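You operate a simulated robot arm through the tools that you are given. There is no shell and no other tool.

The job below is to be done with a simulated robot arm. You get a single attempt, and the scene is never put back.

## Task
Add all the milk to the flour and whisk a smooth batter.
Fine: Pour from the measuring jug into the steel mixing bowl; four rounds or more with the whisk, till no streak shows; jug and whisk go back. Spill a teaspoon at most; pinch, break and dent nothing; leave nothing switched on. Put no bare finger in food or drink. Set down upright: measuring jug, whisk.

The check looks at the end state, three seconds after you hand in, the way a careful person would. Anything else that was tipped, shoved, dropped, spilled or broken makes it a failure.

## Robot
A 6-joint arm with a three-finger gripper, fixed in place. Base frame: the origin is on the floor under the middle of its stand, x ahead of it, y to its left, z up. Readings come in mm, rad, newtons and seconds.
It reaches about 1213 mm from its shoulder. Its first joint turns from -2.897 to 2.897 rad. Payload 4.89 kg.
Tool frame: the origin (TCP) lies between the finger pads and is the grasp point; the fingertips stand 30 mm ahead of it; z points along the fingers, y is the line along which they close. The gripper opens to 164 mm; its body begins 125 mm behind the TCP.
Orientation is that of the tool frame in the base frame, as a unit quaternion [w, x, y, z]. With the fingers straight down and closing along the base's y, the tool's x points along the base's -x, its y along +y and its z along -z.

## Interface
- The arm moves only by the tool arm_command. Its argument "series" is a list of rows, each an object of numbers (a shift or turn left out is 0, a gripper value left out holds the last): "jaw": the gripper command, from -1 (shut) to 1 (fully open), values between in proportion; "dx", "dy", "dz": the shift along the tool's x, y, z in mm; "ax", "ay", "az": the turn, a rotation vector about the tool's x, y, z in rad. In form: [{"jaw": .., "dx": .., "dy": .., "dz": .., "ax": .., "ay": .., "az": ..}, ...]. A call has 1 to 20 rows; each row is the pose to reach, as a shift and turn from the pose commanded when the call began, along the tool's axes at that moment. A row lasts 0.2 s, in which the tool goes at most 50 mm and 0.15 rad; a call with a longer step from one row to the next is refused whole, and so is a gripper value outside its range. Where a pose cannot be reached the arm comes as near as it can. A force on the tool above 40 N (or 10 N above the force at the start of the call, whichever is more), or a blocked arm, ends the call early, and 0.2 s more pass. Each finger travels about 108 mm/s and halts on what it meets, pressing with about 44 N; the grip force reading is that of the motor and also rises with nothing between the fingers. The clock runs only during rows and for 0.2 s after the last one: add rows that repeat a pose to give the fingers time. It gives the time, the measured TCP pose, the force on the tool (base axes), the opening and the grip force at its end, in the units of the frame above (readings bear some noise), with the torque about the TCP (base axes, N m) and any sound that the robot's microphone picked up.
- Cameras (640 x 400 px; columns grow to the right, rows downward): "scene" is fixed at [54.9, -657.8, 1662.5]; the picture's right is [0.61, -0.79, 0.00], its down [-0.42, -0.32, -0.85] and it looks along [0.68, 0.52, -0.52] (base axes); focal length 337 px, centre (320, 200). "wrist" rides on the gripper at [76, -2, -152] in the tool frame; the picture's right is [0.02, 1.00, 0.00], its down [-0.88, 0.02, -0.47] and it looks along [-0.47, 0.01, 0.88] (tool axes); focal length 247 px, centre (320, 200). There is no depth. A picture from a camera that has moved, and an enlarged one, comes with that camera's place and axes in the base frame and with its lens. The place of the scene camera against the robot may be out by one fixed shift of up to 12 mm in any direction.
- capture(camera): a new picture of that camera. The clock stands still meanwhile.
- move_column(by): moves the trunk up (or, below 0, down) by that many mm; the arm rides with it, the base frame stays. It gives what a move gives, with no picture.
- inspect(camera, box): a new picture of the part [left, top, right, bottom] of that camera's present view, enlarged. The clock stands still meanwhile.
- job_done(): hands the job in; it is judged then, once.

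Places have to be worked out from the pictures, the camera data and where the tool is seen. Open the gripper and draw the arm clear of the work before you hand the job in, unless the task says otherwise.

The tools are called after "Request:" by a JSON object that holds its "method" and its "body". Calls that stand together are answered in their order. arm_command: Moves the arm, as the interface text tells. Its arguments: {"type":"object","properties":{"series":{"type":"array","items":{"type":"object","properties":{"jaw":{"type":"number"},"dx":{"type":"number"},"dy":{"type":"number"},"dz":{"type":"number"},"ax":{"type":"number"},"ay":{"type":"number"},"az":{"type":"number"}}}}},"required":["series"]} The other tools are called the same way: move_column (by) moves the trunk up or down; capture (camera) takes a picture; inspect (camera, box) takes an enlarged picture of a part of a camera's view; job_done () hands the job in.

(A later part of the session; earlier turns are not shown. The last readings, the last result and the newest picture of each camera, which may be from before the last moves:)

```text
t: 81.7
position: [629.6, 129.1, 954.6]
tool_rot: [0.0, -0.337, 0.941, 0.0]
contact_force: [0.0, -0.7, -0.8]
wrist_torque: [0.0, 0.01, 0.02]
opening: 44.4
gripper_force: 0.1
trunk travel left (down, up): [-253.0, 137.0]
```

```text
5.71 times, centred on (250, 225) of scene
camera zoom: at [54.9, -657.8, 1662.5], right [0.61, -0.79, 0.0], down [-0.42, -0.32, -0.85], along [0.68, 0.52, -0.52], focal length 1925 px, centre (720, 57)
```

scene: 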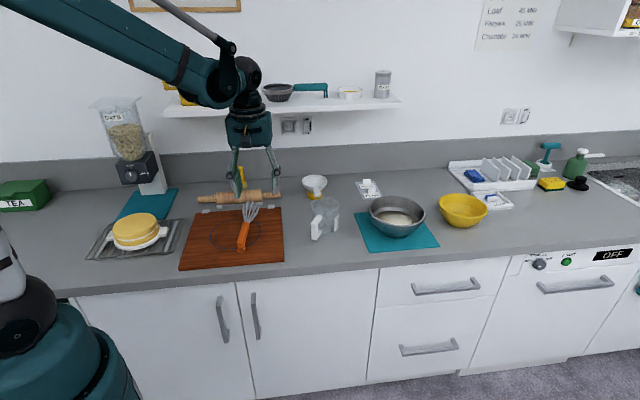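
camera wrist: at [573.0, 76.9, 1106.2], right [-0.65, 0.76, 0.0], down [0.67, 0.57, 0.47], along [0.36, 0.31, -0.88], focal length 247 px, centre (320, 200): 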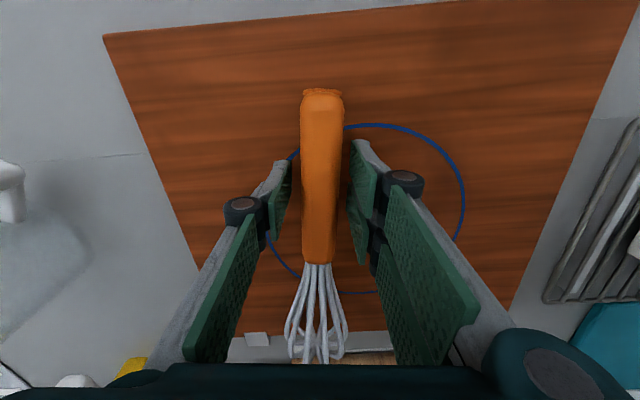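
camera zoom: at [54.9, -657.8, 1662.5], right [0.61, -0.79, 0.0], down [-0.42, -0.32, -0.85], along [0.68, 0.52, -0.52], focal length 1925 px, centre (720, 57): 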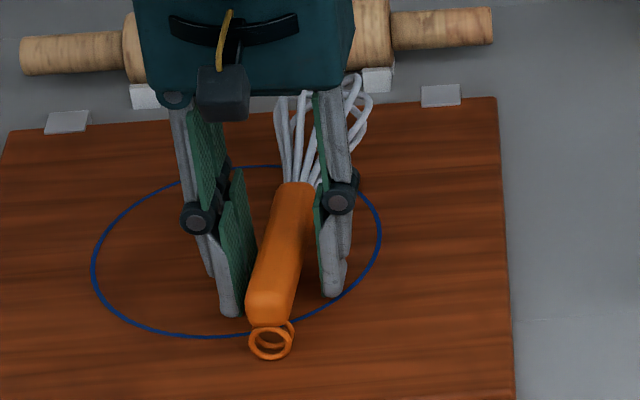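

Fingertips are at z≈923, about 12 mm above the board. I descend 7 mm more and close on the handle.

Request:
{"method": "arm_command", "body": {"series": [{"dz": 2.5}, {"dz": 5}, {"dz": 7}, {"dz": 7}]}}

Request:
{"method": "arm_command", "body": {"series": [{"jaw": -0.6}, {"jaw": -0.68}, {"jaw": -0.75}, {"jaw": -0.85}, {"jaw": -1}, {"jaw": -1}, {"jaw": -1}]}}

Request:
{"method": "capture", "body": {"camera": "wrist"}}

Request:
{"method": "inspect", "body": {"camera": "scene", "box": [210, 190, 290, 260]}}

```text
t: 82.7
position: [632.1, 128.6, 948.0]
tool_rot: [0.0, -0.337, 0.941, 0.0]
contact_force: [0.4, -0.3, 0.7]
wrist_torque: [-0.04, 0.04, 0.0]
opening: 44.3
gripper_force: 0.1
trunk travel left (down, up): [-253.0, 137.0]
```

```text
t: 84.3
position: [631.5, 128.4, 947.3]
tool_rot: [0.0, -0.337, 0.942, 0.001]
contact_force: [-0.3, 0.3, -0.1]
wrist_torque: [-0.03, 0.04, 0.04]
opening: 23.8
gripper_force: 44.3
trunk travel left (down, up): [-253.0, 137.0]
```

```text
taken
camera wrist: at [574.5, 77.2, 1099.1], right [-0.65, 0.76, 0.0], down [0.67, 0.57, 0.47], along [0.36, 0.31, -0.88], focal length 247 px, centre (320, 200)
```

wrist: 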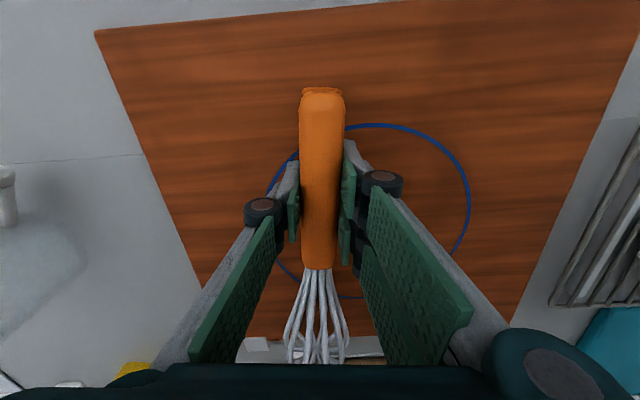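

```text
5.71 times, centred on (250, 225) of scene
camera zoom: at [54.9, -657.8, 1662.5], right [0.61, -0.79, 0.0], down [-0.42, -0.32, -0.85], along [0.68, 0.52, -0.52], focal length 1925 px, centre (720, 57)
```

zoom: 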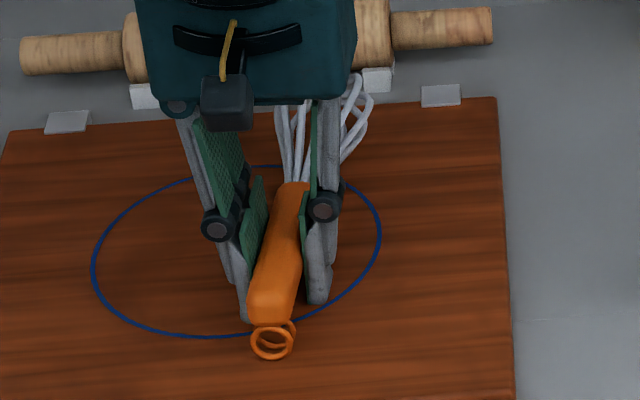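

The whisk's handle is firmly held (24 mm, 44 N). I note this pose for the return and lift straight up.

Request:
{"method": "arm_command", "body": {"series": [{"dz": -5}, {"dz": -15}, {"dz": -30}, {"dz": -50}, {"dz": -75}, {"dz": -100}, {"dz": -120}, {"dz": -120}]}}

Request:
{"method": "capture", "body": {"camera": "wrist"}}

Request:
{"method": "inspect", "body": {"camera": "scene", "box": [190, 140, 310, 260]}}

```text
t: 86.1
position: [630.7, 127.3, 1067.3]
tool_rot: [0.0, -0.337, 0.942, 0.001]
contact_force: [-0.6, -0.5, -0.7]
wrist_torque: [-0.03, -0.02, 0.04]
opening: 23.8
gripper_force: 44.2
trunk travel left (down, up): [-253.0, 137.0]
```

```text
taken
camera wrist: at [572.5, 75.9, 1218.6], right [-0.65, 0.76, 0.0], down [0.67, 0.57, 0.47], along [0.36, 0.31, -0.88], focal length 247 px, centre (320, 200)
```

wrist: 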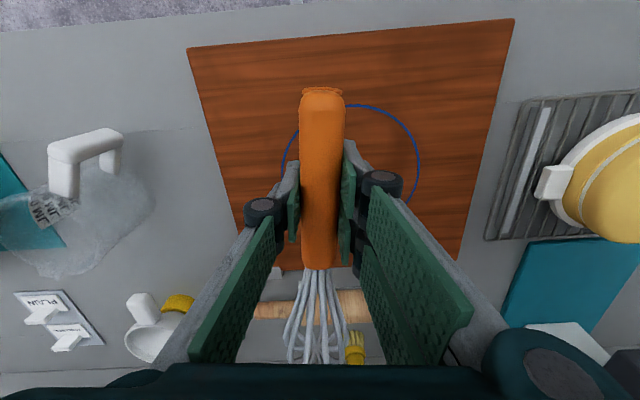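

```text
3.33 times, centred on (250, 200) of scene
camera zoom: at [54.9, -657.8, 1662.5], right [0.61, -0.79, 0.0], down [-0.42, -0.32, -0.85], along [0.68, 0.52, -0.52], focal length 1123 px, centre (553, 200)
```

zoom: 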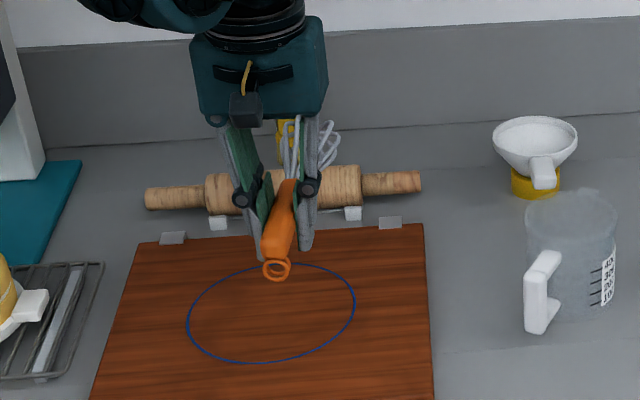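

The whisk is up, unmoved in the grip. I raise it further, move to open space and turn the wrist clockwise (through angles I have already used) so the whisk head will hang down once the gripper is level.

Request:
{"method": "arm_command", "body": {"series": [{"dx": 2, "dy": -4, "dz": -20, "az": 0.05}, {"dx": 5, "dy": -10, "dz": -45, "az": 0.12}, {"dx": 9, "dy": -20, "dz": -70, "az": 0.22}, {"dx": 13, "dy": -30, "dz": -90, "az": 0.35}, {"dx": 18, "dy": -40, "dz": -105, "az": 0.49}, {"dx": 23, "dy": -50, "dz": -113, "az": 0.63}, {"dx": 28, "dy": -60, "dz": -113, "az": 0.77}, {"dx": 32, "dy": -70, "dz": -113, "az": 0.91}, {"dx": 37, "dy": -80, "dz": -113, "az": 1.05}, {"dx": 41, "dy": -90, "dz": -113, "az": 1.19}, {"dx": 46, "dy": -100, "dz": -113, "az": 1.33}, {"dx": 50, "dy": -110, "dz": -113, "az": 1.47}, {"dx": 55, "dy": -120, "dz": -113, "az": 1.61}, {"dx": 59, "dy": -130, "dz": -113, "az": 1.75}, {"dx": 64, "dy": -140, "dz": -113, "az": 1.89}, {"dx": 68, "dy": -150, "dz": -113, "az": 2.03}, {"dx": 73, "dy": -160, "dz": -113, "az": 2.17}, {"dx": 75, "dy": -168, "dz": -113, "az": 2.31}, {"dx": 75, "dy": -168, "dz": -113, "az": 2.45}, {"dx": 75, "dy": -168, "dz": -113, "az": 2.59}]}}

Request:
{"method": "arm_command", "body": {"series": [{"az": 0.14}, {"az": 0.28}, {"az": 0.42}, {"az": 0.56}, {"az": 0.7}, {"az": 0.84}, {"az": 0.98}, {"az": 1.12}, {"az": 1.2}, {"az": 1.2}]}}

Request:
{"method": "capture", "body": {"camera": "wrist"}}

Request:
{"method": "capture", "body": {"camera": "scene"}}

```text
t: 90.3
position: [678.9, -48.3, 1180.0]
tool_rot: [-0.001, 0.815, 0.58, 0.001]
contact_force: [0.1, -0.4, -1.1]
wrist_torque: [0.12, -0.03, 0.03]
opening: 24.2
gripper_force: 44.2
trunk travel left (down, up): [-253.0, 137.0]
```

```text
t: 92.5
position: [680.6, -51.4, 1178.6]
tool_rot: [-0.003, 1.0, 0.024, 0.001]
contact_force: [-0.7, -0.3, -1.1]
wrist_torque: [0.03, -0.08, -0.04]
opening: 24.3
gripper_force: 43.5
out of reach, approached as far as the arm can: row 9
trunk travel left (down, up): [-253.0, 137.0]
```

```text
taken
camera wrist: at [756.5, -48.5, 1331.1], right [0.07, -1.0, -0.01], down [-0.88, -0.06, 0.47], along [-0.47, -0.03, -0.88], focal length 247 px, centre (320, 200)
```

wrist: 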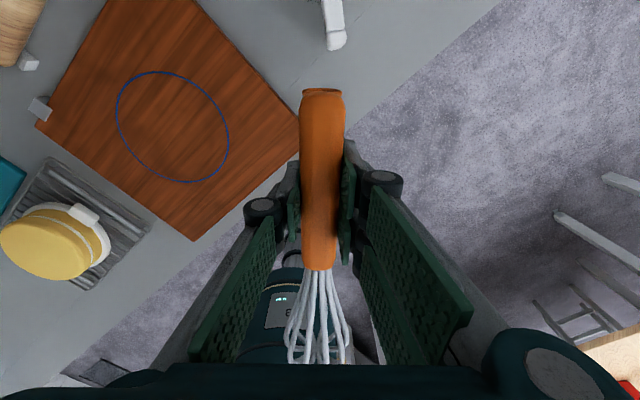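

```text
taken
```

scene: 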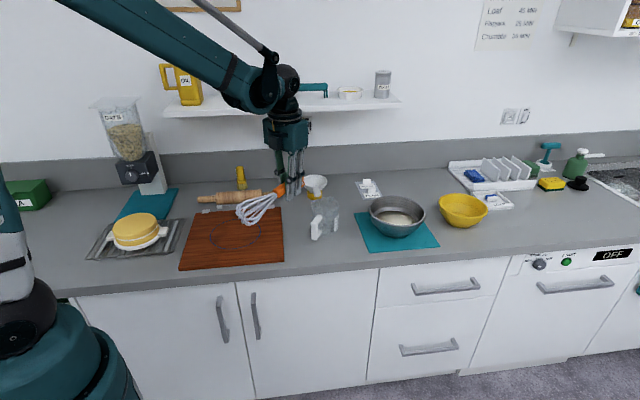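

The wrist turn is done; the whisk points back toward the robot. I move to clear space in front of the bowl, then lower the trunk so the wrist can level the gripper.

Request:
{"method": "arm_command", "body": {"series": [{"dx": 6, "dy": 10, "dz": -12}, {"dx": 17, "dy": 31, "dz": -25}, {"dx": 29, "dy": 53, "dz": -42}, {"dx": 41, "dy": 77, "dz": -60}, {"dx": 53, "dy": 100, "dz": -77}, {"dx": 65, "dy": 123, "dz": -95}, {"dx": 77, "dy": 146, "dz": -112}, {"dx": 89, "dy": 168, "dz": -128}, {"dx": 100, "dy": 190, "dz": -142}, {"dx": 109, "dy": 204, "dz": -151}, {"dx": 109, "dy": 204, "dz": -151}]}}

Request:
{"method": "move_column", "body": {"by": -200}}

Request:
{"method": "capture", "body": {"camera": "scene"}}

```text
t: 94.9
position: [795.1, -250.2, 1329.7]
tool_rot: [-0.001, 1.0, 0.02, 0.0]
contact_force: [-0.3, -0.5, -0.9]
wrist_torque: [0.08, -0.01, 0.02]
opening: 24.1
gripper_force: 44.4
trunk travel left (down, up): [-253.0, 137.0]
```

```text
t: 97.0
position: [795.8, -250.3, 1129.4]
tool_rot: [-0.001, 1.0, 0.02, 0.001]
contact_force: [-1.1, 0.0, -0.6]
wrist_torque: [-0.01, -0.08, 0.01]
opening: 23.9
gripper_force: 43.7
trunk travel left (down, up): [-53.0, 337.0]
```

```text
taken
```

scene: 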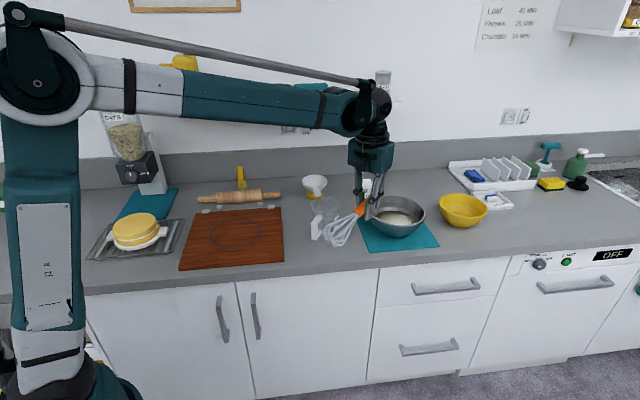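

The trunk is low now. I raise the arm 100 mm and pitch the gripper level so the whisk head swings down.

Request:
{"method": "arm_command", "body": {"series": [{"dz": -25, "ay": 0.12}, {"dz": -50, "ay": 0.25}, {"dz": -75, "ay": 0.38}, {"dz": -95, "ay": 0.51}, {"dz": -105, "ay": 0.64}, {"dz": -105, "ay": 0.77}, {"dz": -105, "ay": 0.9}, {"dz": -105, "ay": 1.03}, {"dz": -105, "ay": 1.16}, {"dz": -105, "ay": 1.29}, {"dz": -105, "ay": 1.42}, {"dz": -105, "ay": 1.5}, {"dz": -105, "ay": 1.5}]}}

Request:
{"method": "capture", "body": {"camera": "wrist"}}

Request:
{"method": "capture", "body": {"camera": "scene"}}

```text
t: 99.8
position: [796.3, -249.9, 1235.6]
tool_rot: [-0.014, 0.731, 0.014, 0.682]
contact_force: [0.1, 0.4, -0.7]
wrist_torque: [-0.01, 0.05, 0.0]
opening: 24.1
gripper_force: 43.8
trunk travel left (down, up): [-53.0, 337.0]
```

```text
taken
camera wrist: at [649.7, -256.0, 1320.5], right [0.04, -1.0, 0.02], down [-0.53, -0.04, -0.85], along [0.85, 0.02, -0.53], focal length 247 px, centre (320, 200)
```

wrist: 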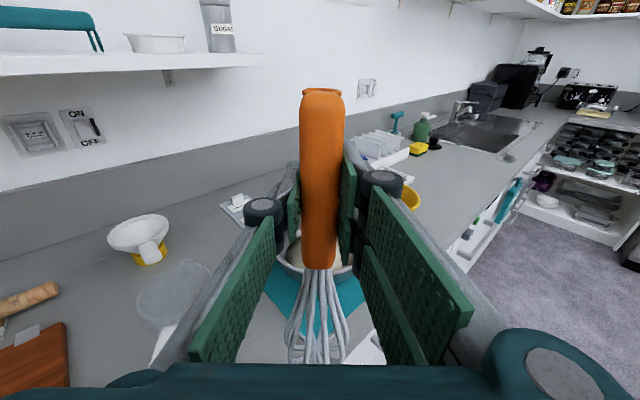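

```text
taken
```

scene: 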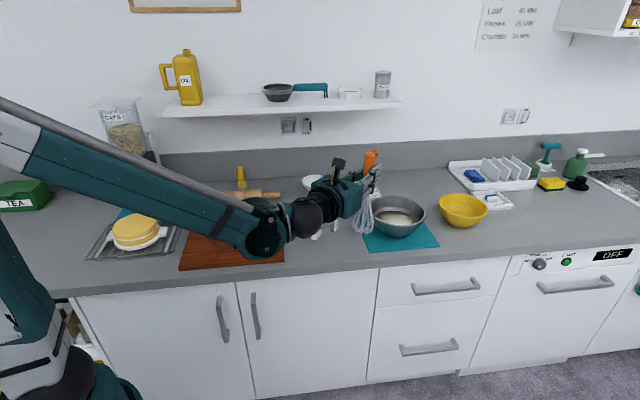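

The whisk now hangs head-down. I zoom in to judge its lean and the tip's position relative to the gripper.

Request:
{"method": "inspect", "body": {"camera": "scene", "box": [320, 140, 440, 250]}}

Request:
{"method": "inspect", "body": {"camera": "scene", "box": [345, 140, 400, 245]}}

```text
3.64 times, centred on (380, 195) of scene
camera zoom: at [54.9, -657.8, 1662.5], right [0.61, -0.79, 0.0], down [-0.42, -0.32, -0.85], along [0.68, 0.52, -0.52], focal length 1225 px, centre (102, 218)
```

zoom: 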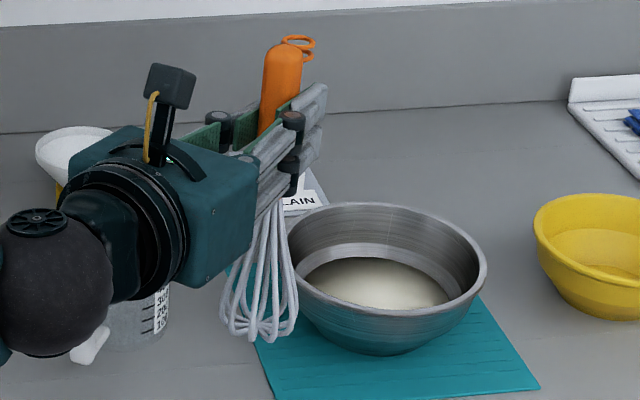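

```text
3.81 times, centred on (372, 192) of scene
camera zoom: at [54.9, -657.8, 1662.5], right [0.61, -0.79, 0.0], down [-0.42, -0.32, -0.85], along [0.68, 0.52, -0.52], focal length 1283 px, centre (120, 229)
```

zoom: 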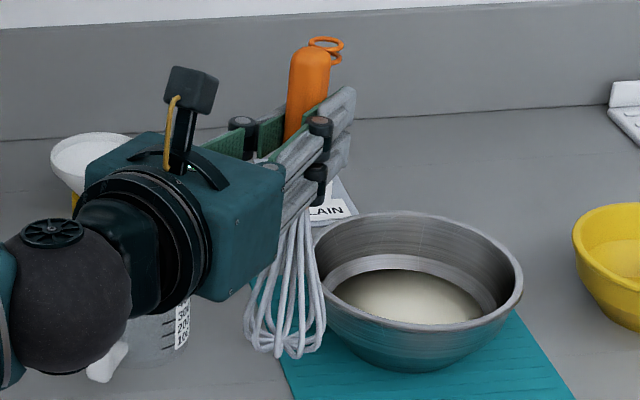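

The whisk hangs nearly true: its end is about 178 mm below the TCP. I carry it forward over the bowl's centre, still about 75 mm above the rim.

Request:
{"method": "arm_command", "body": {"series": [{"dx": 1, "dy": 0.6, "dz": 15}, {"dx": 2.8, "dy": 1.6, "dz": 40}, {"dx": 4.9, "dy": 2.8, "dz": 70}, {"dx": 7, "dy": 4, "dz": 100}, {"dx": 9.1, "dy": 5.2, "dz": 130}, {"dx": 11.2, "dy": 6.4, "dz": 160}, {"dx": 13.3, "dy": 7.6, "dz": 190}, {"dx": 15.4, "dy": 8.8, "dz": 220}, {"dx": 17, "dy": 9.7, "dz": 242}, {"dx": 17.6, "dy": 10.1, "dz": 251.2}, {"dx": 17.6, "dy": 10.1, "dz": 251.2}]}}

Request:
{"method": "capture", "body": {"camera": "wrist"}}

Request:
{"method": "inspect", "body": {"camera": "scene", "box": [330, 140, 470, 250]}}

```text
t: 102.2
position: [1047.4, -250.0, 1234.5]
tool_rot: [-0.014, 0.732, 0.015, 0.681]
contact_force: [0.2, 0.4, -1.4]
wrist_torque: [0.01, -0.05, -0.02]
opening: 23.9
gripper_force: 44.1
trunk travel left (down, up): [-53.0, 337.0]
```

```text
taken
camera wrist: at [901.3, -255.6, 1321.0], right [0.04, -1.0, 0.02], down [-0.53, -0.04, -0.85], along [0.84, 0.02, -0.53], focal length 247 px, centre (320, 200)
```

wrist: 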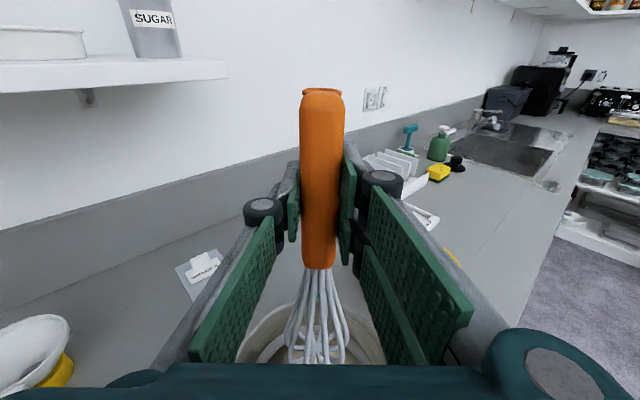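

```text
3.64 times, centred on (400, 195) of scene
camera zoom: at [54.9, -657.8, 1662.5], right [0.61, -0.79, 0.0], down [-0.42, -0.32, -0.85], along [0.68, 0.52, -0.52], focal length 1225 px, centre (29, 218)
```

zoom: 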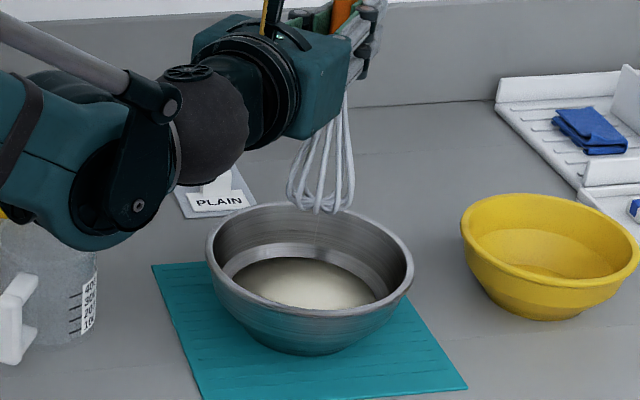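

The whisk hangs centred above the bowl. I turn the gripper 10° (to keep the wrist farther from the jug) and lower the whisk to just above the batter.

Request:
{"method": "arm_command", "body": {"series": [{"dx": -8, "dz": 0.6, "ax": 0.02, "az": -0.0014}, {"dx": -20, "dz": 1.4, "ax": 0.045, "az": -0.003}, {"dx": -34, "dz": 2.4, "ax": 0.075, "az": -0.005}, {"dx": -48, "dz": 3.4, "ax": 0.105, "az": -0.007}, {"dx": -62, "dz": 4.3, "ax": 0.13, "az": -0.009}, {"dx": -76, "dz": 5.3, "ax": 0.15, "az": -0.01}, {"dx": -88, "dz": 6.2, "ax": 0.165, "az": -0.0113}, {"dx": -96, "dz": 6.7, "ax": 0.172, "az": -0.0118}, {"dx": -100, "dz": 7, "ax": 0.174, "az": -0.012}, {"dx": -100, "dz": 7, "ax": 0.174, "az": -0.012}]}}

Request:
{"method": "capture", "body": {"camera": "wrist"}}

Request:
{"method": "capture", "body": {"camera": "scene"}}

Request:
{"method": "inspect", "body": {"camera": "scene", "box": [340, 150, 460, 250]}}

```text
t: 104.5
position: [1046.0, -250.5, 1134.2]
tool_rot: [-0.073, 0.728, 0.077, 0.678]
contact_force: [0.2, -0.5, -0.3]
wrist_torque: [-0.04, 0.0, -0.03]
opening: 24.1
gripper_force: 43.9
trunk travel left (down, up): [-53.0, 337.0]
```

```text
taken
camera wrist: at [904.2, -281.2, 1220.8], right [0.21, -0.98, 0.02], down [-0.52, -0.13, -0.85], along [0.83, 0.17, -0.53], focal length 247 px, centre (320, 200)
```

wrist: 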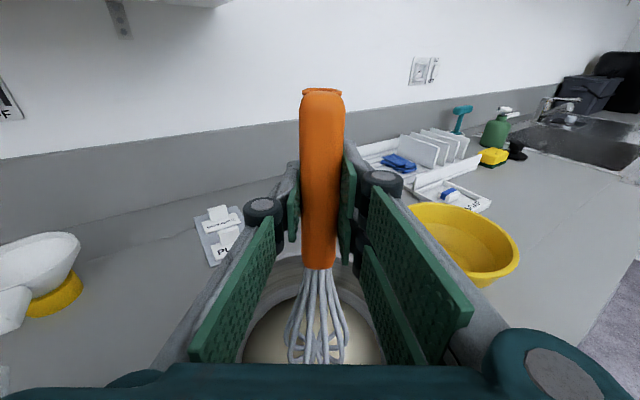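

```text
taken
```

scene: 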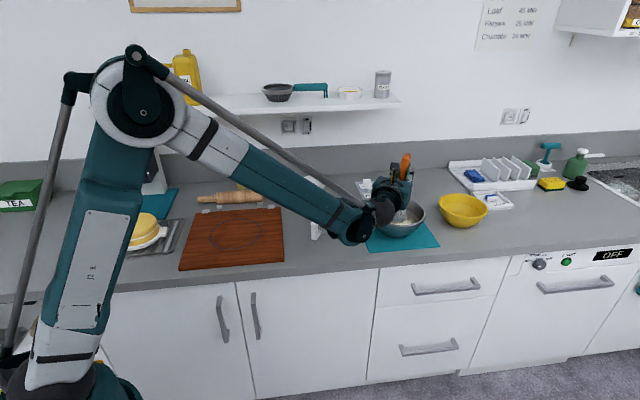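

```text
4.00 times, centred on (400, 200) of scene
camera zoom: at [54.9, -657.8, 1662.5], right [0.61, -0.79, 0.0], down [-0.42, -0.32, -0.85], along [0.68, 0.52, -0.52], focal length 1347 px, centre (0, 200)
```

zoom: 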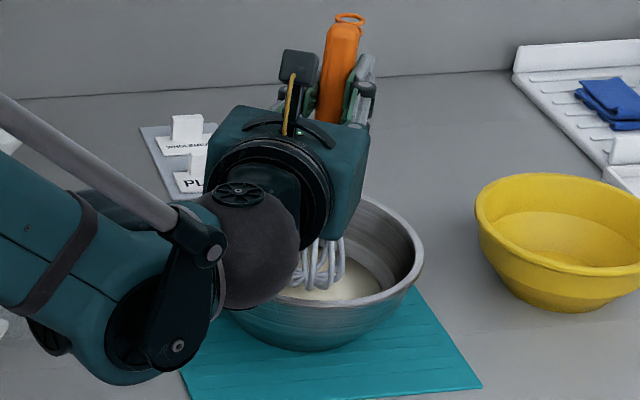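

The whisk is inside the bowl above the batter. I zoom in from the wrist camera to check its centring.

Request:
{"method": "inspect", "body": {"camera": "wrist", "box": [230, 250, 410, 370]}}

Request:
{"method": "inspect", "body": {"camera": "scene", "box": [375, 190, 445, 245]}}

```text
3.33 times, centred on (320, 310) of wrist
camera zoom: at [904.2, -281.2, 1220.8], right [0.21, -0.98, 0.02], down [-0.52, -0.13, -0.85], along [0.83, 0.17, -0.53], focal length 823 px, centre (320, -167)
```

zoom: 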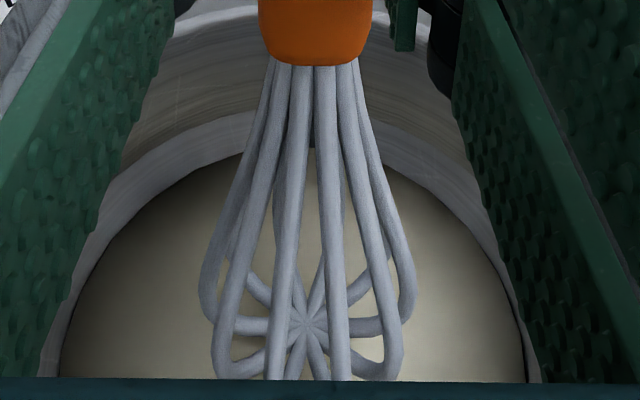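

```text
7.27 times, centred on (410, 218) of scene
camera zoom: at [54.9, -657.8, 1662.5], right [0.61, -0.79, 0.0], down [-0.42, -0.32, -0.85], along [0.68, 0.52, -0.52], focal length 2450 px, centre (-334, 73)
```

zoom: 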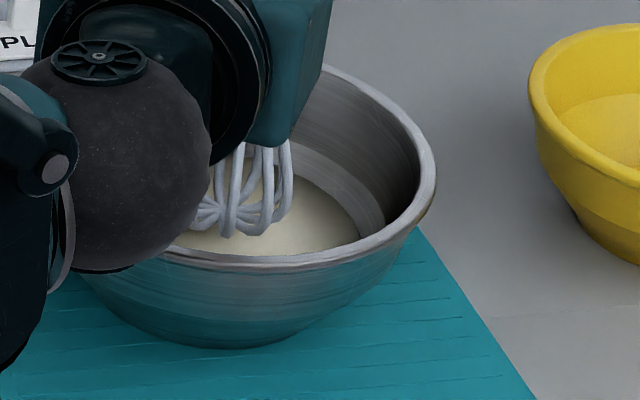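

The whisk's end is centred within about 5 mm of the batter's middle (bowl centre ≈ (1037, -248)). I correct that offset and lower the head 30 mm into the batter, slowly.

Request:
{"method": "arm_command", "body": {"series": [{"dx": -4.8, "dy": -1, "dz": 1.2}, {"dx": -9.8, "dy": -2, "dz": 2.4}, {"dx": -14.8, "dy": -3, "dz": 3.6}, {"dx": -19.8, "dy": -3.9, "dz": 4.7}, {"dx": -24.7, "dy": -3.9, "dz": 5}, {"dx": -29.7, "dy": -3.9, "dz": 5.4}, {"dx": -29.7, "dy": -3.9, "dz": 5.4}]}}

Request:
{"method": "inspect", "body": {"camera": "wrist", "box": [230, 250, 410, 370]}}

Request:
{"method": "inspect", "body": {"camera": "scene", "box": [375, 190, 445, 245]}}

```text
t: 106.0
position: [1050.0, -243.4, 1104.2]
tool_rot: [-0.073, 0.727, 0.078, 0.678]
contact_force: [-0.4, -0.5, 0.0]
wrist_torque: [0.0, 0.0, -0.04]
opening: 24.2
gripper_force: 43.4
trunk travel left (down, up): [-53.0, 337.0]
```

```text
3.33 times, centred on (320, 310) of wrist
camera zoom: at [906.9, -274.8, 1190.4], right [0.21, -0.98, 0.02], down [-0.52, -0.13, -0.85], along [0.83, 0.17, -0.53], focal length 823 px, centre (320, -167)
```

zoom: 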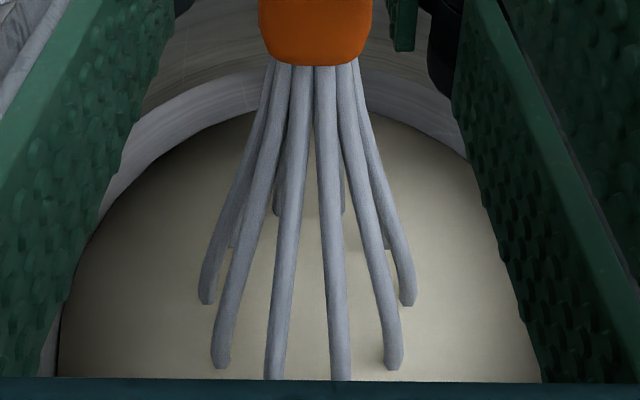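

```text
7.27 times, centred on (410, 218) of scene
camera zoom: at [54.9, -657.8, 1662.5], right [0.61, -0.79, 0.0], down [-0.42, -0.32, -0.85], along [0.68, 0.52, -0.52], focal length 2450 px, centre (-334, 73)
```

zoom: 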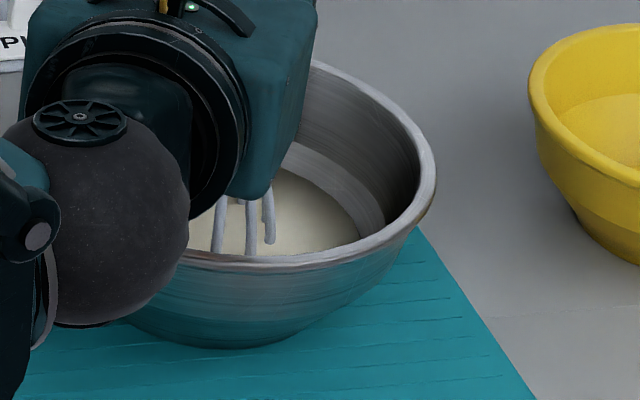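

The wires are into the batter about 11 mm, with no contact force. I lower 6 mm more and whisk two slow rounds of 16 mm radius, watching the force.

Request:
{"method": "arm_command", "body": {"series": [{"dx": -2.4, "dy": 0, "dz": 8.2}, {"dx": -4.83, "dy": 0, "dz": 16.39}, {"dx": -5.1, "dy": 10.28, "dz": 12.66}, {"dx": -5.78, "dy": 15.76, "dz": 3.2}, {"dx": -6.55, "dy": 13.86, "dz": -7.55}, {"dx": -7.06, "dy": 5.47, "dz": -14.57}, {"dx": -7.06, "dy": -5.47, "dz": -14.57}, {"dx": -6.55, "dy": -13.86, "dz": -7.55}, {"dx": -5.78, "dy": -15.76, "dz": 3.2}, {"dx": -5.1, "dy": -10.28, "dz": 12.66}, {"dx": -4.83, "dy": 0, "dz": 16.39}, {"dx": -5.1, "dy": 10.28, "dz": 12.66}, {"dx": -5.78, "dy": 15.76, "dz": 3.2}, {"dx": -6.55, "dy": 13.86, "dz": -7.55}, {"dx": -7.06, "dy": 5.47, "dz": -14.57}, {"dx": -7.06, "dy": -5.47, "dz": -14.57}, {"dx": -6.55, "dy": -13.86, "dz": -7.55}, {"dx": -5.78, "dy": -15.76, "dz": 3.2}, {"dx": -5.1, "dy": -10.28, "dz": 12.66}, {"dx": -4.83, "dy": 0, "dz": 16.39}]}}

Request:
{"method": "inspect", "body": {"camera": "wrist", "box": [230, 250, 410, 370]}}

Request:
{"method": "inspect", "body": {"camera": "scene", "box": [375, 190, 445, 245]}}

```text
t: 110.2
position: [1066.4, -241.8, 1100.0]
tool_rot: [-0.074, 0.727, 0.078, 0.678]
contact_force: [-0.4, 0.0, -0.2]
wrist_torque: [-0.04, 0.07, -0.05]
opening: 24.2
gripper_force: 44.2
trunk travel left (down, up): [-53.0, 337.0]
```

```text
3.33 times, centred on (320, 310) of wrist
camera zoom: at [923.3, -273.0, 1185.8], right [0.21, -0.98, 0.02], down [-0.52, -0.13, -0.85], along [0.83, 0.17, -0.53], focal length 823 px, centre (320, -167)
```

zoom: 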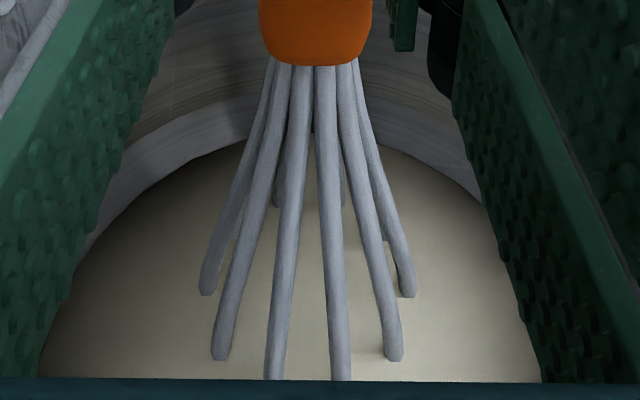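

```text
7.27 times, centred on (410, 218) of scene
camera zoom: at [54.9, -657.8, 1662.5], right [0.61, -0.79, 0.0], down [-0.42, -0.32, -0.85], along [0.68, 0.52, -0.52], focal length 2450 px, centre (-334, 73)
```

zoom: 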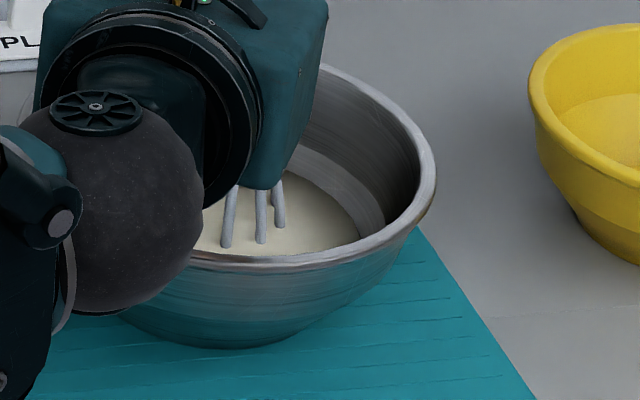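

Two rounds done with no contact. I whisk two more, slightly wider (20 mm) and 3 mm deeper.

Request:
{"method": "arm_command", "body": {"series": [{"dx": -1.5, "dy": 11.76, "dz": 0.3}, {"dx": -3.7, "dy": 19.02, "dz": -9.57}, {"dx": -4.58, "dy": 19.02, "dz": -21.9}, {"dx": -5.3, "dy": 11.76, "dz": -31.88}, {"dx": -5.57, "dy": 0, "dz": -35.69}, {"dx": -5.3, "dy": -11.76, "dz": -31.88}, {"dx": -4.58, "dy": -19.02, "dz": -21.9}, {"dx": -3.7, "dy": -19.02, "dz": -9.57}, {"dx": -2.98, "dy": -11.76, "dz": 0.4}, {"dx": -2.7, "dy": 0, "dz": 4.2}, {"dx": -2.98, "dy": 11.76, "dz": 0.4}, {"dx": -3.7, "dy": 19.02, "dz": -9.57}, {"dx": -4.58, "dy": 19.02, "dz": -21.9}, {"dx": -5.3, "dy": 11.76, "dz": -31.88}, {"dx": -5.57, "dy": 0, "dz": -35.69}, {"dx": -5.3, "dy": -11.76, "dz": -31.88}, {"dx": -4.58, "dy": -19.02, "dz": -21.9}, {"dx": -3.7, "dy": -19.02, "dz": -9.57}, {"dx": -2.98, "dy": -11.76, "dz": 0.4}, {"dx": -2.7, "dy": 0, "dz": 4.2}]}}

Request:
{"method": "inspect", "body": {"camera": "wrist", "box": [230, 250, 410, 370]}}

Request:
{"method": "inspect", "body": {"camera": "scene", "box": [375, 190, 445, 245]}}

```text
t: 114.5
position: [1070.9, -242.2, 1095.1]
tool_rot: [-0.073, 0.727, 0.078, 0.678]
contact_force: [-0.8, 1.6, 5.2]
wrist_torque: [0.36, 0.05, -0.02]
opening: 23.8
gripper_force: 44.0
trunk travel left (down, up): [-53.0, 337.0]
```

```text
3.33 times, centred on (320, 310) of wrist
camera zoom: at [927.3, -273.4, 1181.5], right [0.21, -0.98, 0.02], down [-0.52, -0.13, -0.85], along [0.83, 0.17, -0.53], focal length 823 px, centre (320, -167)
```

zoom: 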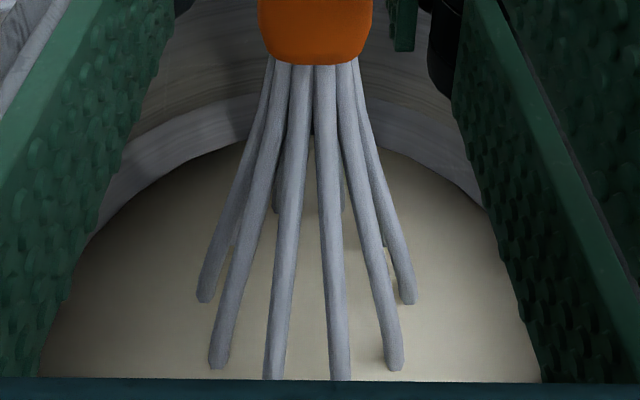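

```text
7.27 times, centred on (410, 218) of scene
camera zoom: at [54.9, -657.8, 1662.5], right [0.61, -0.79, 0.0], down [-0.42, -0.32, -0.85], along [0.68, 0.52, -0.52], focal length 2450 px, centre (-334, 73)
```

zoom: 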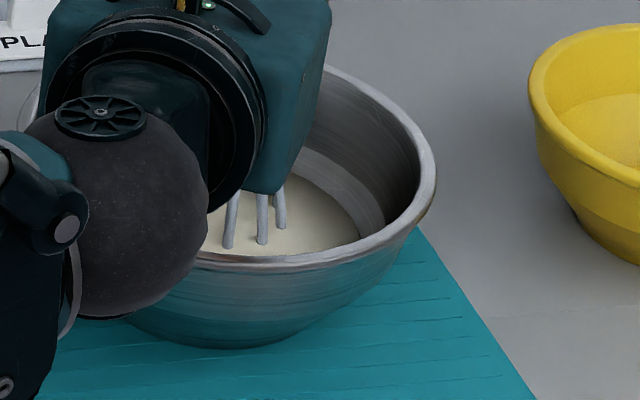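

There is a light touch (5 N) on the bowl's wall at this depth, so I raise 3.5 mm and whisk on at a 15 mm radius.

Request:
{"method": "arm_command", "body": {"series": [{"dx": 2.93, "dy": 8.82, "dz": -8.09}, {"dx": 2.39, "dy": 14.27, "dz": -15.57}, {"dx": 1.72, "dy": 14.27, "dz": -24.83}, {"dx": 1.18, "dy": 8.82, "dz": -32.31}, {"dx": 0.98, "dy": 0, "dz": -35.16}, {"dx": 1.18, "dy": -8.82, "dz": -32.31}, {"dx": 1.72, "dy": -14.27, "dz": -24.83}, {"dx": 2.39, "dy": -14.27, "dz": -15.57}, {"dx": 2.93, "dy": -8.82, "dz": -8.09}, {"dx": 3.13, "dy": 0, "dz": -5.24}, {"dx": 2.93, "dy": 8.82, "dz": -8.09}, {"dx": 2.39, "dy": 14.27, "dz": -15.57}, {"dx": 1.72, "dy": 14.27, "dz": -24.83}, {"dx": 1.18, "dy": 8.82, "dz": -32.31}, {"dx": 0.98, "dy": 0, "dz": -35.16}, {"dx": 1.18, "dy": -8.82, "dz": -32.31}, {"dx": 1.72, "dy": -14.27, "dz": -24.83}, {"dx": 2.39, "dy": -14.27, "dz": -15.57}, {"dx": 2.93, "dy": -8.82, "dz": -8.09}, {"dx": 3.13, "dy": 0, "dz": -5.24}]}}

Request:
{"method": "inspect", "body": {"camera": "wrist", "box": [230, 250, 410, 370]}}

Request:
{"method": "inspect", "body": {"camera": "scene", "box": [375, 190, 445, 245]}}

```text
t: 118.7
position: [1065.1, -242.2, 1100.0]
tool_rot: [-0.073, 0.727, 0.078, 0.678]
contact_force: [0.2, -1.2, -0.3]
wrist_torque: [0.02, 0.02, -0.01]
opening: 23.9
gripper_force: 43.7
trunk travel left (down, up): [-53.0, 337.0]
```

```text
3.33 times, centred on (320, 310) of wrist
camera zoom: at [921.6, -272.7, 1185.4], right [0.21, -0.98, 0.02], down [-0.52, -0.13, -0.85], along [0.83, 0.17, -0.53], focal length 823 px, centre (320, -167)
```

zoom: 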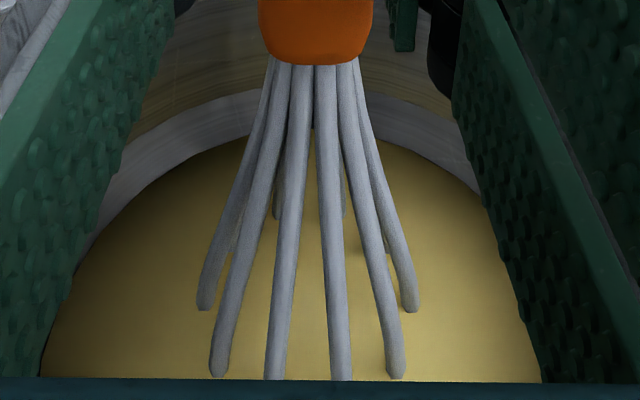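

```text
7.27 times, centred on (410, 218) of scene
camera zoom: at [54.9, -657.8, 1662.5], right [0.61, -0.79, 0.0], down [-0.42, -0.32, -0.85], along [0.68, 0.52, -0.52], focal length 2450 px, centre (-334, 73)
```

zoom: 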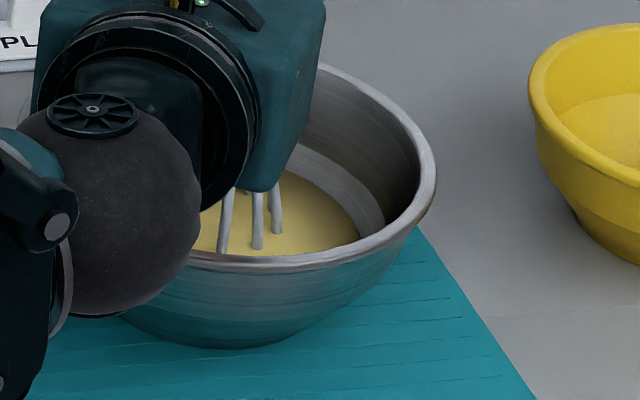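

The batter has turned a uniform creamy yellow. I whisk two more rounds to be sure no streak remains.

Request:
{"method": "arm_command", "body": {"series": [{"dx": -0.2, "dy": 8.82, "dz": -2.85}, {"dx": -0.74, "dy": 14.27, "dz": -10.33}, {"dx": -1.41, "dy": 14.27, "dz": -19.59}, {"dx": -1.95, "dy": 8.82, "dz": -27.07}, {"dx": -2.15, "dy": 0, "dz": -29.92}, {"dx": -1.95, "dy": -8.82, "dz": -27.07}, {"dx": -1.41, "dy": -14.27, "dz": -19.59}, {"dx": -0.74, "dy": -14.27, "dz": -10.33}, {"dx": -0.2, "dy": -8.82, "dz": -2.85}, {"dx": 0, "dy": 0, "dz": 0}, {"dx": -0.2, "dy": 8.82, "dz": -2.85}, {"dx": -0.74, "dy": 14.27, "dz": -10.33}, {"dx": -1.41, "dy": 14.27, "dz": -19.59}, {"dx": -1.95, "dy": 8.82, "dz": -27.07}, {"dx": -2.15, "dy": 0, "dz": -29.92}, {"dx": -1.95, "dy": -8.82, "dz": -27.07}, {"dx": -1.41, "dy": -14.27, "dz": -19.59}, {"dx": -0.74, "dy": -14.27, "dz": -10.33}, {"dx": -0.2, "dy": -8.82, "dz": -2.85}, {"dx": -1.08, "dy": 0, "dz": -14.96}]}}

Request:
{"method": "inspect", "body": {"camera": "wrist", "box": [230, 250, 410, 370]}}

```text
t: 122.8
position: [1050.4, -245.9, 1099.4]
tool_rot: [-0.074, 0.726, 0.079, 0.679]
contact_force: [1.1, 0.0, -0.3]
wrist_torque: [0.0, -0.04, -0.09]
opening: 24.0
gripper_force: 44.0
trunk travel left (down, up): [-53.0, 337.0]
```

```text
3.33 times, centred on (320, 310) of wrist
camera zoom: at [907.7, -276.2, 1185.1], right [0.21, -0.98, 0.02], down [-0.52, -0.13, -0.85], along [0.83, 0.17, -0.53], focal length 823 px, centre (320, -167)
```

zoom: 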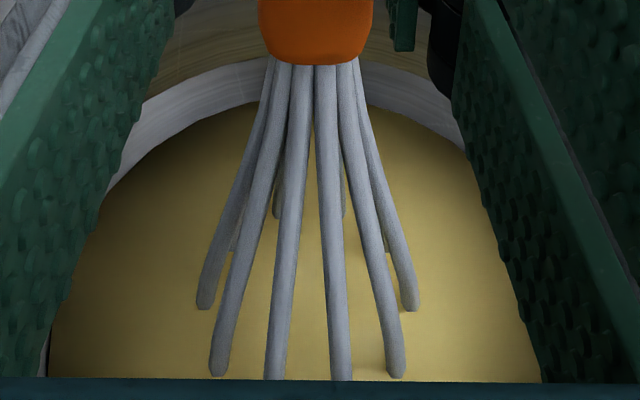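

Smooth, uniform batter. I raise the whisk clear of the surface but still inside the bowl and let it drip for about three seconds.

Request:
{"method": "arm_command", "body": {"series": [{"dx": 5, "dz": -0.4}, {"dx": 10, "dz": -0.7}, {"dx": 15, "dz": -1.1}, {"dx": 20, "dz": -1.4}, {"dx": 26, "dz": -1.9}, {"dx": 32, "dz": -2.3}, {"dx": 38, "dz": -2.7}, {"dx": 38, "dz": -2.7}, {"dx": 38, "dz": -2.7}, {"dx": 38, "dz": -2.7}, {"dx": 38, "dz": -2.7}, {"dx": 38, "dz": -2.7}, {"dx": 38, "dz": -2.7}, {"dx": 38, "dz": -2.7}, {"dx": 38, "dz": -2.7}, {"dx": 38, "dz": -2.7}, {"dx": 38, "dz": -2.7}, {"dx": 38, "dz": -2.7}, {"dx": 38, "dz": -2.7}, {"dx": 38, "dz": -2.7}]}}

Request:
{"method": "inspect", "body": {"camera": "wrist", "box": [230, 250, 410, 370]}}

Request:
{"method": "inspect", "body": {"camera": "scene", "box": [375, 190, 445, 245]}}

```text
t: 127.0
position: [1050.3, -245.4, 1139.6]
tool_rot: [-0.073, 0.727, 0.078, 0.678]
contact_force: [0.2, 0.5, 0.5]
wrist_torque: [0.02, -0.02, 0.02]
opening: 23.7
gripper_force: 43.9
trunk travel left (down, up): [-53.0, 337.0]
```

```text
3.33 times, centred on (320, 310) of wrist
camera zoom: at [907.3, -276.8, 1224.0], right [0.21, -0.98, 0.02], down [-0.52, -0.13, -0.85], along [0.83, 0.17, -0.53], focal length 823 px, centre (320, -167)
```

zoom: 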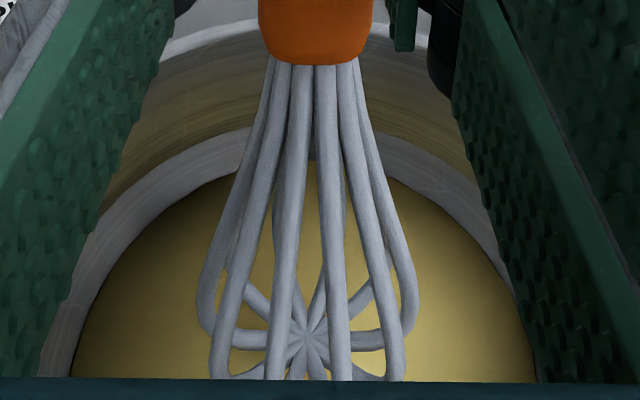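

```text
7.27 times, centred on (410, 218) of scene
camera zoom: at [54.9, -657.8, 1662.5], right [0.61, -0.79, 0.0], down [-0.42, -0.32, -0.85], along [0.68, 0.52, -0.52], focal length 2450 px, centre (-334, 73)
```

zoom: 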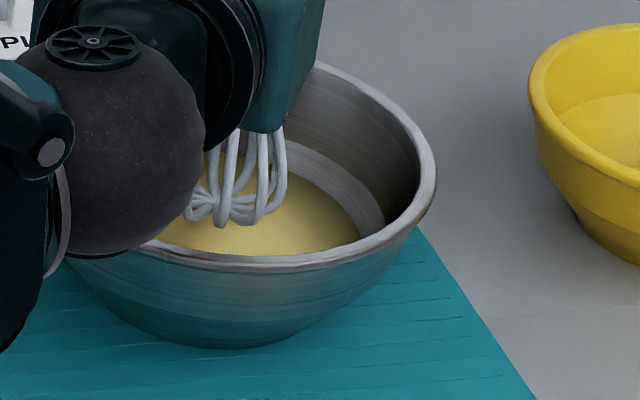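

The whisk looks clean and the bowl hasn't moved. I raise it clear of the rim and draw it straight back.

Request:
{"method": "arm_command", "body": {"series": [{"dx": 15, "dz": -1.1}, {"dx": 35, "dz": -2.5}, {"dx": 60, "dz": -4.3}, {"dx": 85, "dz": -6.1}, {"dx": 97, "dz": -7}, {"dx": 96, "dz": -20}, {"dx": 94, "dz": -45}, {"dx": 92, "dz": -75}, {"dx": 90, "dz": -105}, {"dx": 88, "dz": -135}, {"dx": 86, "dz": -165}, {"dx": 84, "dz": -195}, {"dx": 82, "dz": -225}, {"dx": 80, "dz": -245}, {"dx": 79, "dz": -255}, {"dx": 79, "dz": -255}]}}

Request:
{"method": "capture", "body": {"camera": "scene"}}

Request:
{"method": "capture", "body": {"camera": "wrist"}}

```text
t: 130.4
position: [808.8, -299.9, 1234.6]
tool_rot: [-0.073, 0.727, 0.078, 0.678]
contact_force: [-0.3, 0.3, -1.5]
wrist_torque: [0.0, 0.03, -0.01]
opening: 24.0
gripper_force: 44.5
trunk travel left (down, up): [-53.0, 337.0]
```

```text
taken
```

scene: 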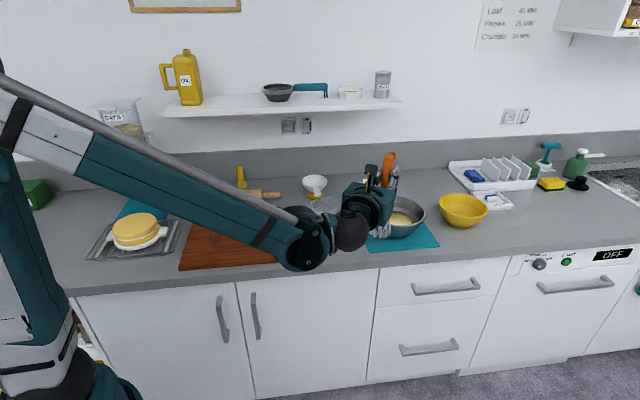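

```text
taken
camera wrist: at [665.7, -330.8, 1320.9], right [0.21, -0.98, 0.02], down [-0.52, -0.13, -0.85], along [0.83, 0.17, -0.53], focal length 247 px, centre (320, 200)
```

wrist: 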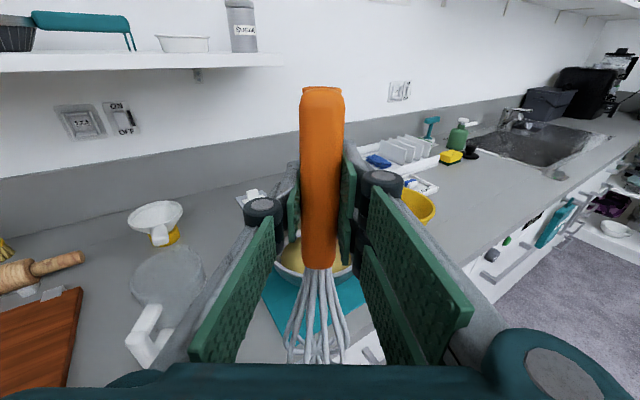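

I pitch the gripper back to fingers-down, so the whisk swings to horizontal pointing back at the robot.

Request:
{"method": "arm_command", "body": {"series": [{"dx": 0, "ay": -0.12}, {"dx": 0, "ay": -0.25}, {"dx": 0, "ay": -0.38}, {"dx": 0, "ay": -0.51}, {"dx": -10, "ay": -0.64}, {"dx": -22, "ay": -0.77}, {"dx": -34, "ay": -0.9}, {"dx": -46, "ay": -1.03}, {"dx": -58, "ay": -1.16}, {"dx": -70, "ay": -1.29}, {"dx": -82, "ay": -1.42}, {"dx": -92, "ay": -1.499}, {"dx": -92, "ay": -1.499}]}}

Request:
{"method": "move_column", "body": {"by": 200}}

Request:
{"method": "capture", "body": {"camera": "scene"}}

```text
t: 133.2
position: [800.8, -300.6, 1143.7]
tool_rot: [-0.001, 0.994, 0.106, 0.0]
contact_force: [0.3, -0.2, -0.6]
wrist_torque: [-0.02, -0.06, -0.03]
opening: 24.2
gripper_force: 43.7
trunk travel left (down, up): [-53.0, 337.0]
```

```text
t: 135.4
position: [800.5, -299.5, 1343.8]
tool_rot: [-0.002, 0.994, 0.107, 0.0]
contact_force: [0.5, 0.4, -0.9]
wrist_torque: [0.01, -0.06, 0.04]
opening: 23.8
gripper_force: 43.8
trunk travel left (down, up): [-253.0, 137.0]
```

```text
taken
```

scene: 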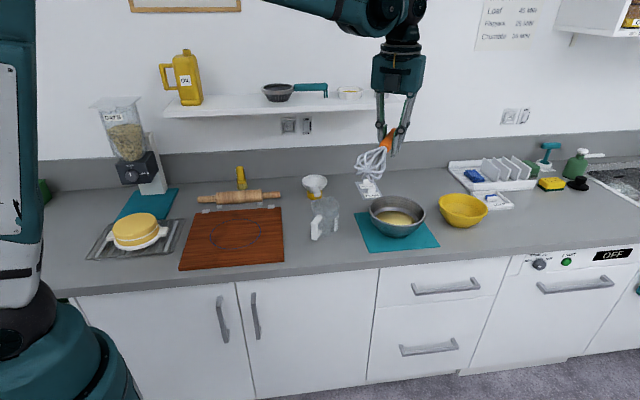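

I turn the wrist counter-clockwise the way I came and carry the whisk back toward the board.

Request:
{"method": "arm_command", "body": {"series": [{"dx": -3.2, "dy": -13.5, "dz": 7.2, "az": -0.14}, {"dx": -6.5, "dy": -27, "dz": 14.4, "az": -0.28}, {"dx": -9.7, "dy": -40.4, "dz": 21.6, "az": -0.42}, {"dx": -13, "dy": -53.9, "dz": 28.8, "az": -0.56}, {"dx": -16.2, "dy": -67.3, "dz": 36, "az": -0.7}, {"dx": -19.4, "dy": -80.8, "dz": 43.2, "az": -0.84}, {"dx": -22.7, "dy": -94.3, "dz": 50.4, "az": -0.98}, {"dx": -25.9, "dy": -107.7, "dz": 57.6, "az": -1.12}, {"dx": -29.2, "dy": -121.2, "dz": 64.8, "az": -1.26}, {"dx": -32.4, "dy": -134.7, "dz": 72, "az": -1.4}, {"dx": -35.6, "dy": -148.1, "dz": 79.2, "az": -1.54}, {"dx": -38.9, "dy": -161.6, "dz": 86.4, "az": -1.68}, {"dx": -42.1, "dy": -175, "dz": 93.6, "az": -1.82}, {"dx": -45.4, "dy": -188.5, "dz": 100.8, "az": -1.96}, {"dx": -48.6, "dy": -202, "dz": 108, "az": -2.1}, {"dx": -51.8, "dy": -215.4, "dz": 115.2, "az": -2.24}, {"dx": -55.1, "dy": -228.9, "dz": 122.4, "az": -2.38}, {"dx": -58.3, "dy": -242.4, "dz": 129.6, "az": -2.52}, {"dx": -61.6, "dy": -255.8, "dz": 136.8, "az": -2.66}, {"dx": -64.8, "dy": -269.3, "dz": 144, "az": -2.8}]}}

Request:
{"method": "capture", "body": {"camera": "wrist"}}

Request:
{"method": "capture", "body": {"camera": "scene"}}

```text
t: 139.6
position: [680.9, -49.5, 1198.9]
tool_rot: [0.0, 0.063, 0.998, 0.001]
contact_force: [0.1, 0.1, -0.7]
wrist_torque: [0.04, 0.07, 0.0]
opening: 24.3
gripper_force: 44.1
trunk travel left (down, up): [-253.0, 137.0]
```

```text
taken
camera wrist: at [605.4, -43.9, 1349.8], right [0.1, 0.99, 0.0], down [0.88, -0.09, 0.47], along [0.47, -0.05, -0.88], focal length 247 px, centre (320, 200)
```

wrist: 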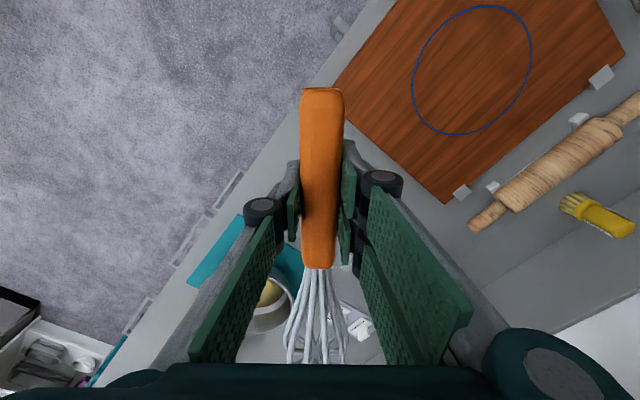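

```text
taken
```

scene: 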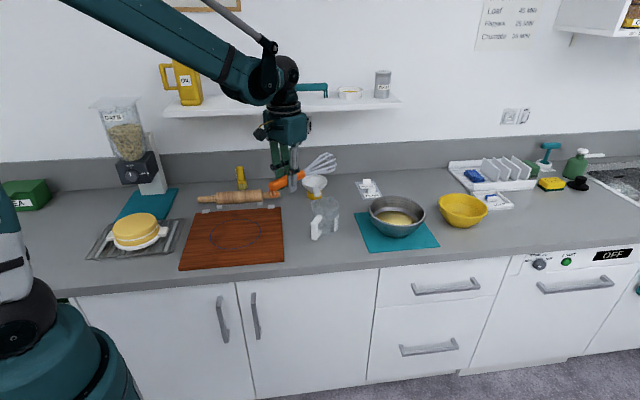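

I complete the turn and bring the whisk above its home spot on the board.

Request:
{"method": "arm_command", "body": {"series": [{"dx": 7, "dy": 17, "dz": 5, "az": -0.08}, {"dx": 14, "dy": 34, "dz": 12, "az": -0.17}, {"dx": 21, "dy": 51, "dz": 20, "az": -0.27}, {"dx": 29, "dy": 68, "dz": 30, "az": -0.37}, {"dx": 36, "dy": 85, "dz": 42, "az": -0.47}, {"dx": 43, "dy": 102, "dz": 56, "az": -0.57}, {"dx": 50, "dy": 119, "dz": 72, "az": -0.67}, {"dx": 57, "dy": 136, "dz": 90, "az": -0.75}, {"dx": 65, "dy": 155, "dz": 110, "az": -0.8}, {"dx": 71.4, "dy": 170.3, "dz": 132, "az": -0.815}, {"dx": 71.4, "dy": 170.3, "dz": 132, "az": -0.815}]}}

Request:
{"method": "capture", "body": {"camera": "wrist"}}

Request:
{"method": "inspect", "body": {"camera": "scene", "box": [190, 140, 310, 260]}}

```text
t: 142.0
position: [628.9, 128.8, 1066.9]
tool_rot: [0.001, -0.338, 0.941, 0.001]
contact_force: [-0.3, 0.6, -0.4]
wrist_torque: [-0.05, 0.08, -0.01]
opening: 24.1
gripper_force: 43.8
trunk travel left (down, up): [-253.0, 137.0]
```

```text
taken
camera wrist: at [571.5, 78.0, 1218.2], right [-0.65, 0.76, 0.0], down [0.67, 0.57, 0.47], along [0.36, 0.31, -0.88], focal length 247 px, centre (320, 200)
```

wrist: 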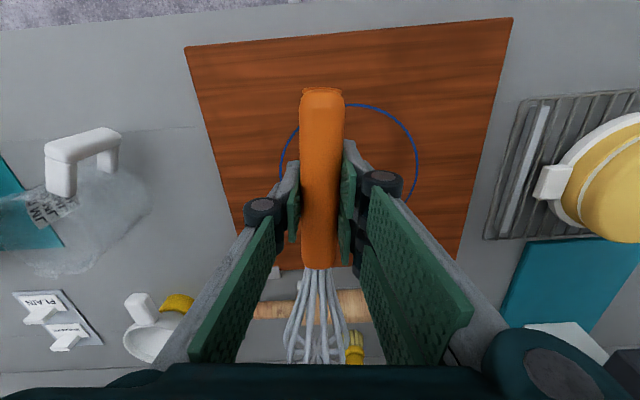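

```text
3.33 times, centred on (250, 200) of scene
camera zoom: at [54.9, -657.8, 1662.5], right [0.61, -0.79, 0.0], down [-0.42, -0.32, -0.85], along [0.68, 0.52, -0.52], focal length 1123 px, centre (553, 200)
```

zoom: 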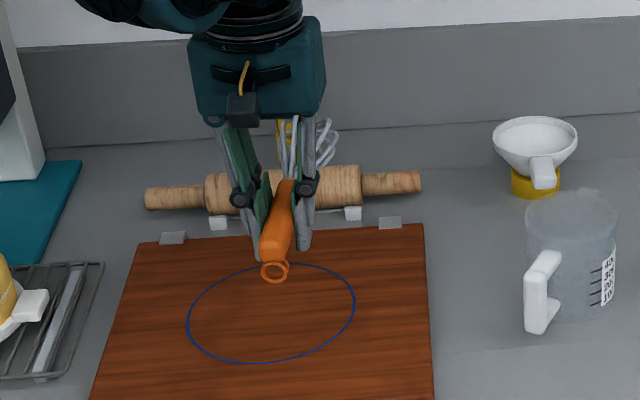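

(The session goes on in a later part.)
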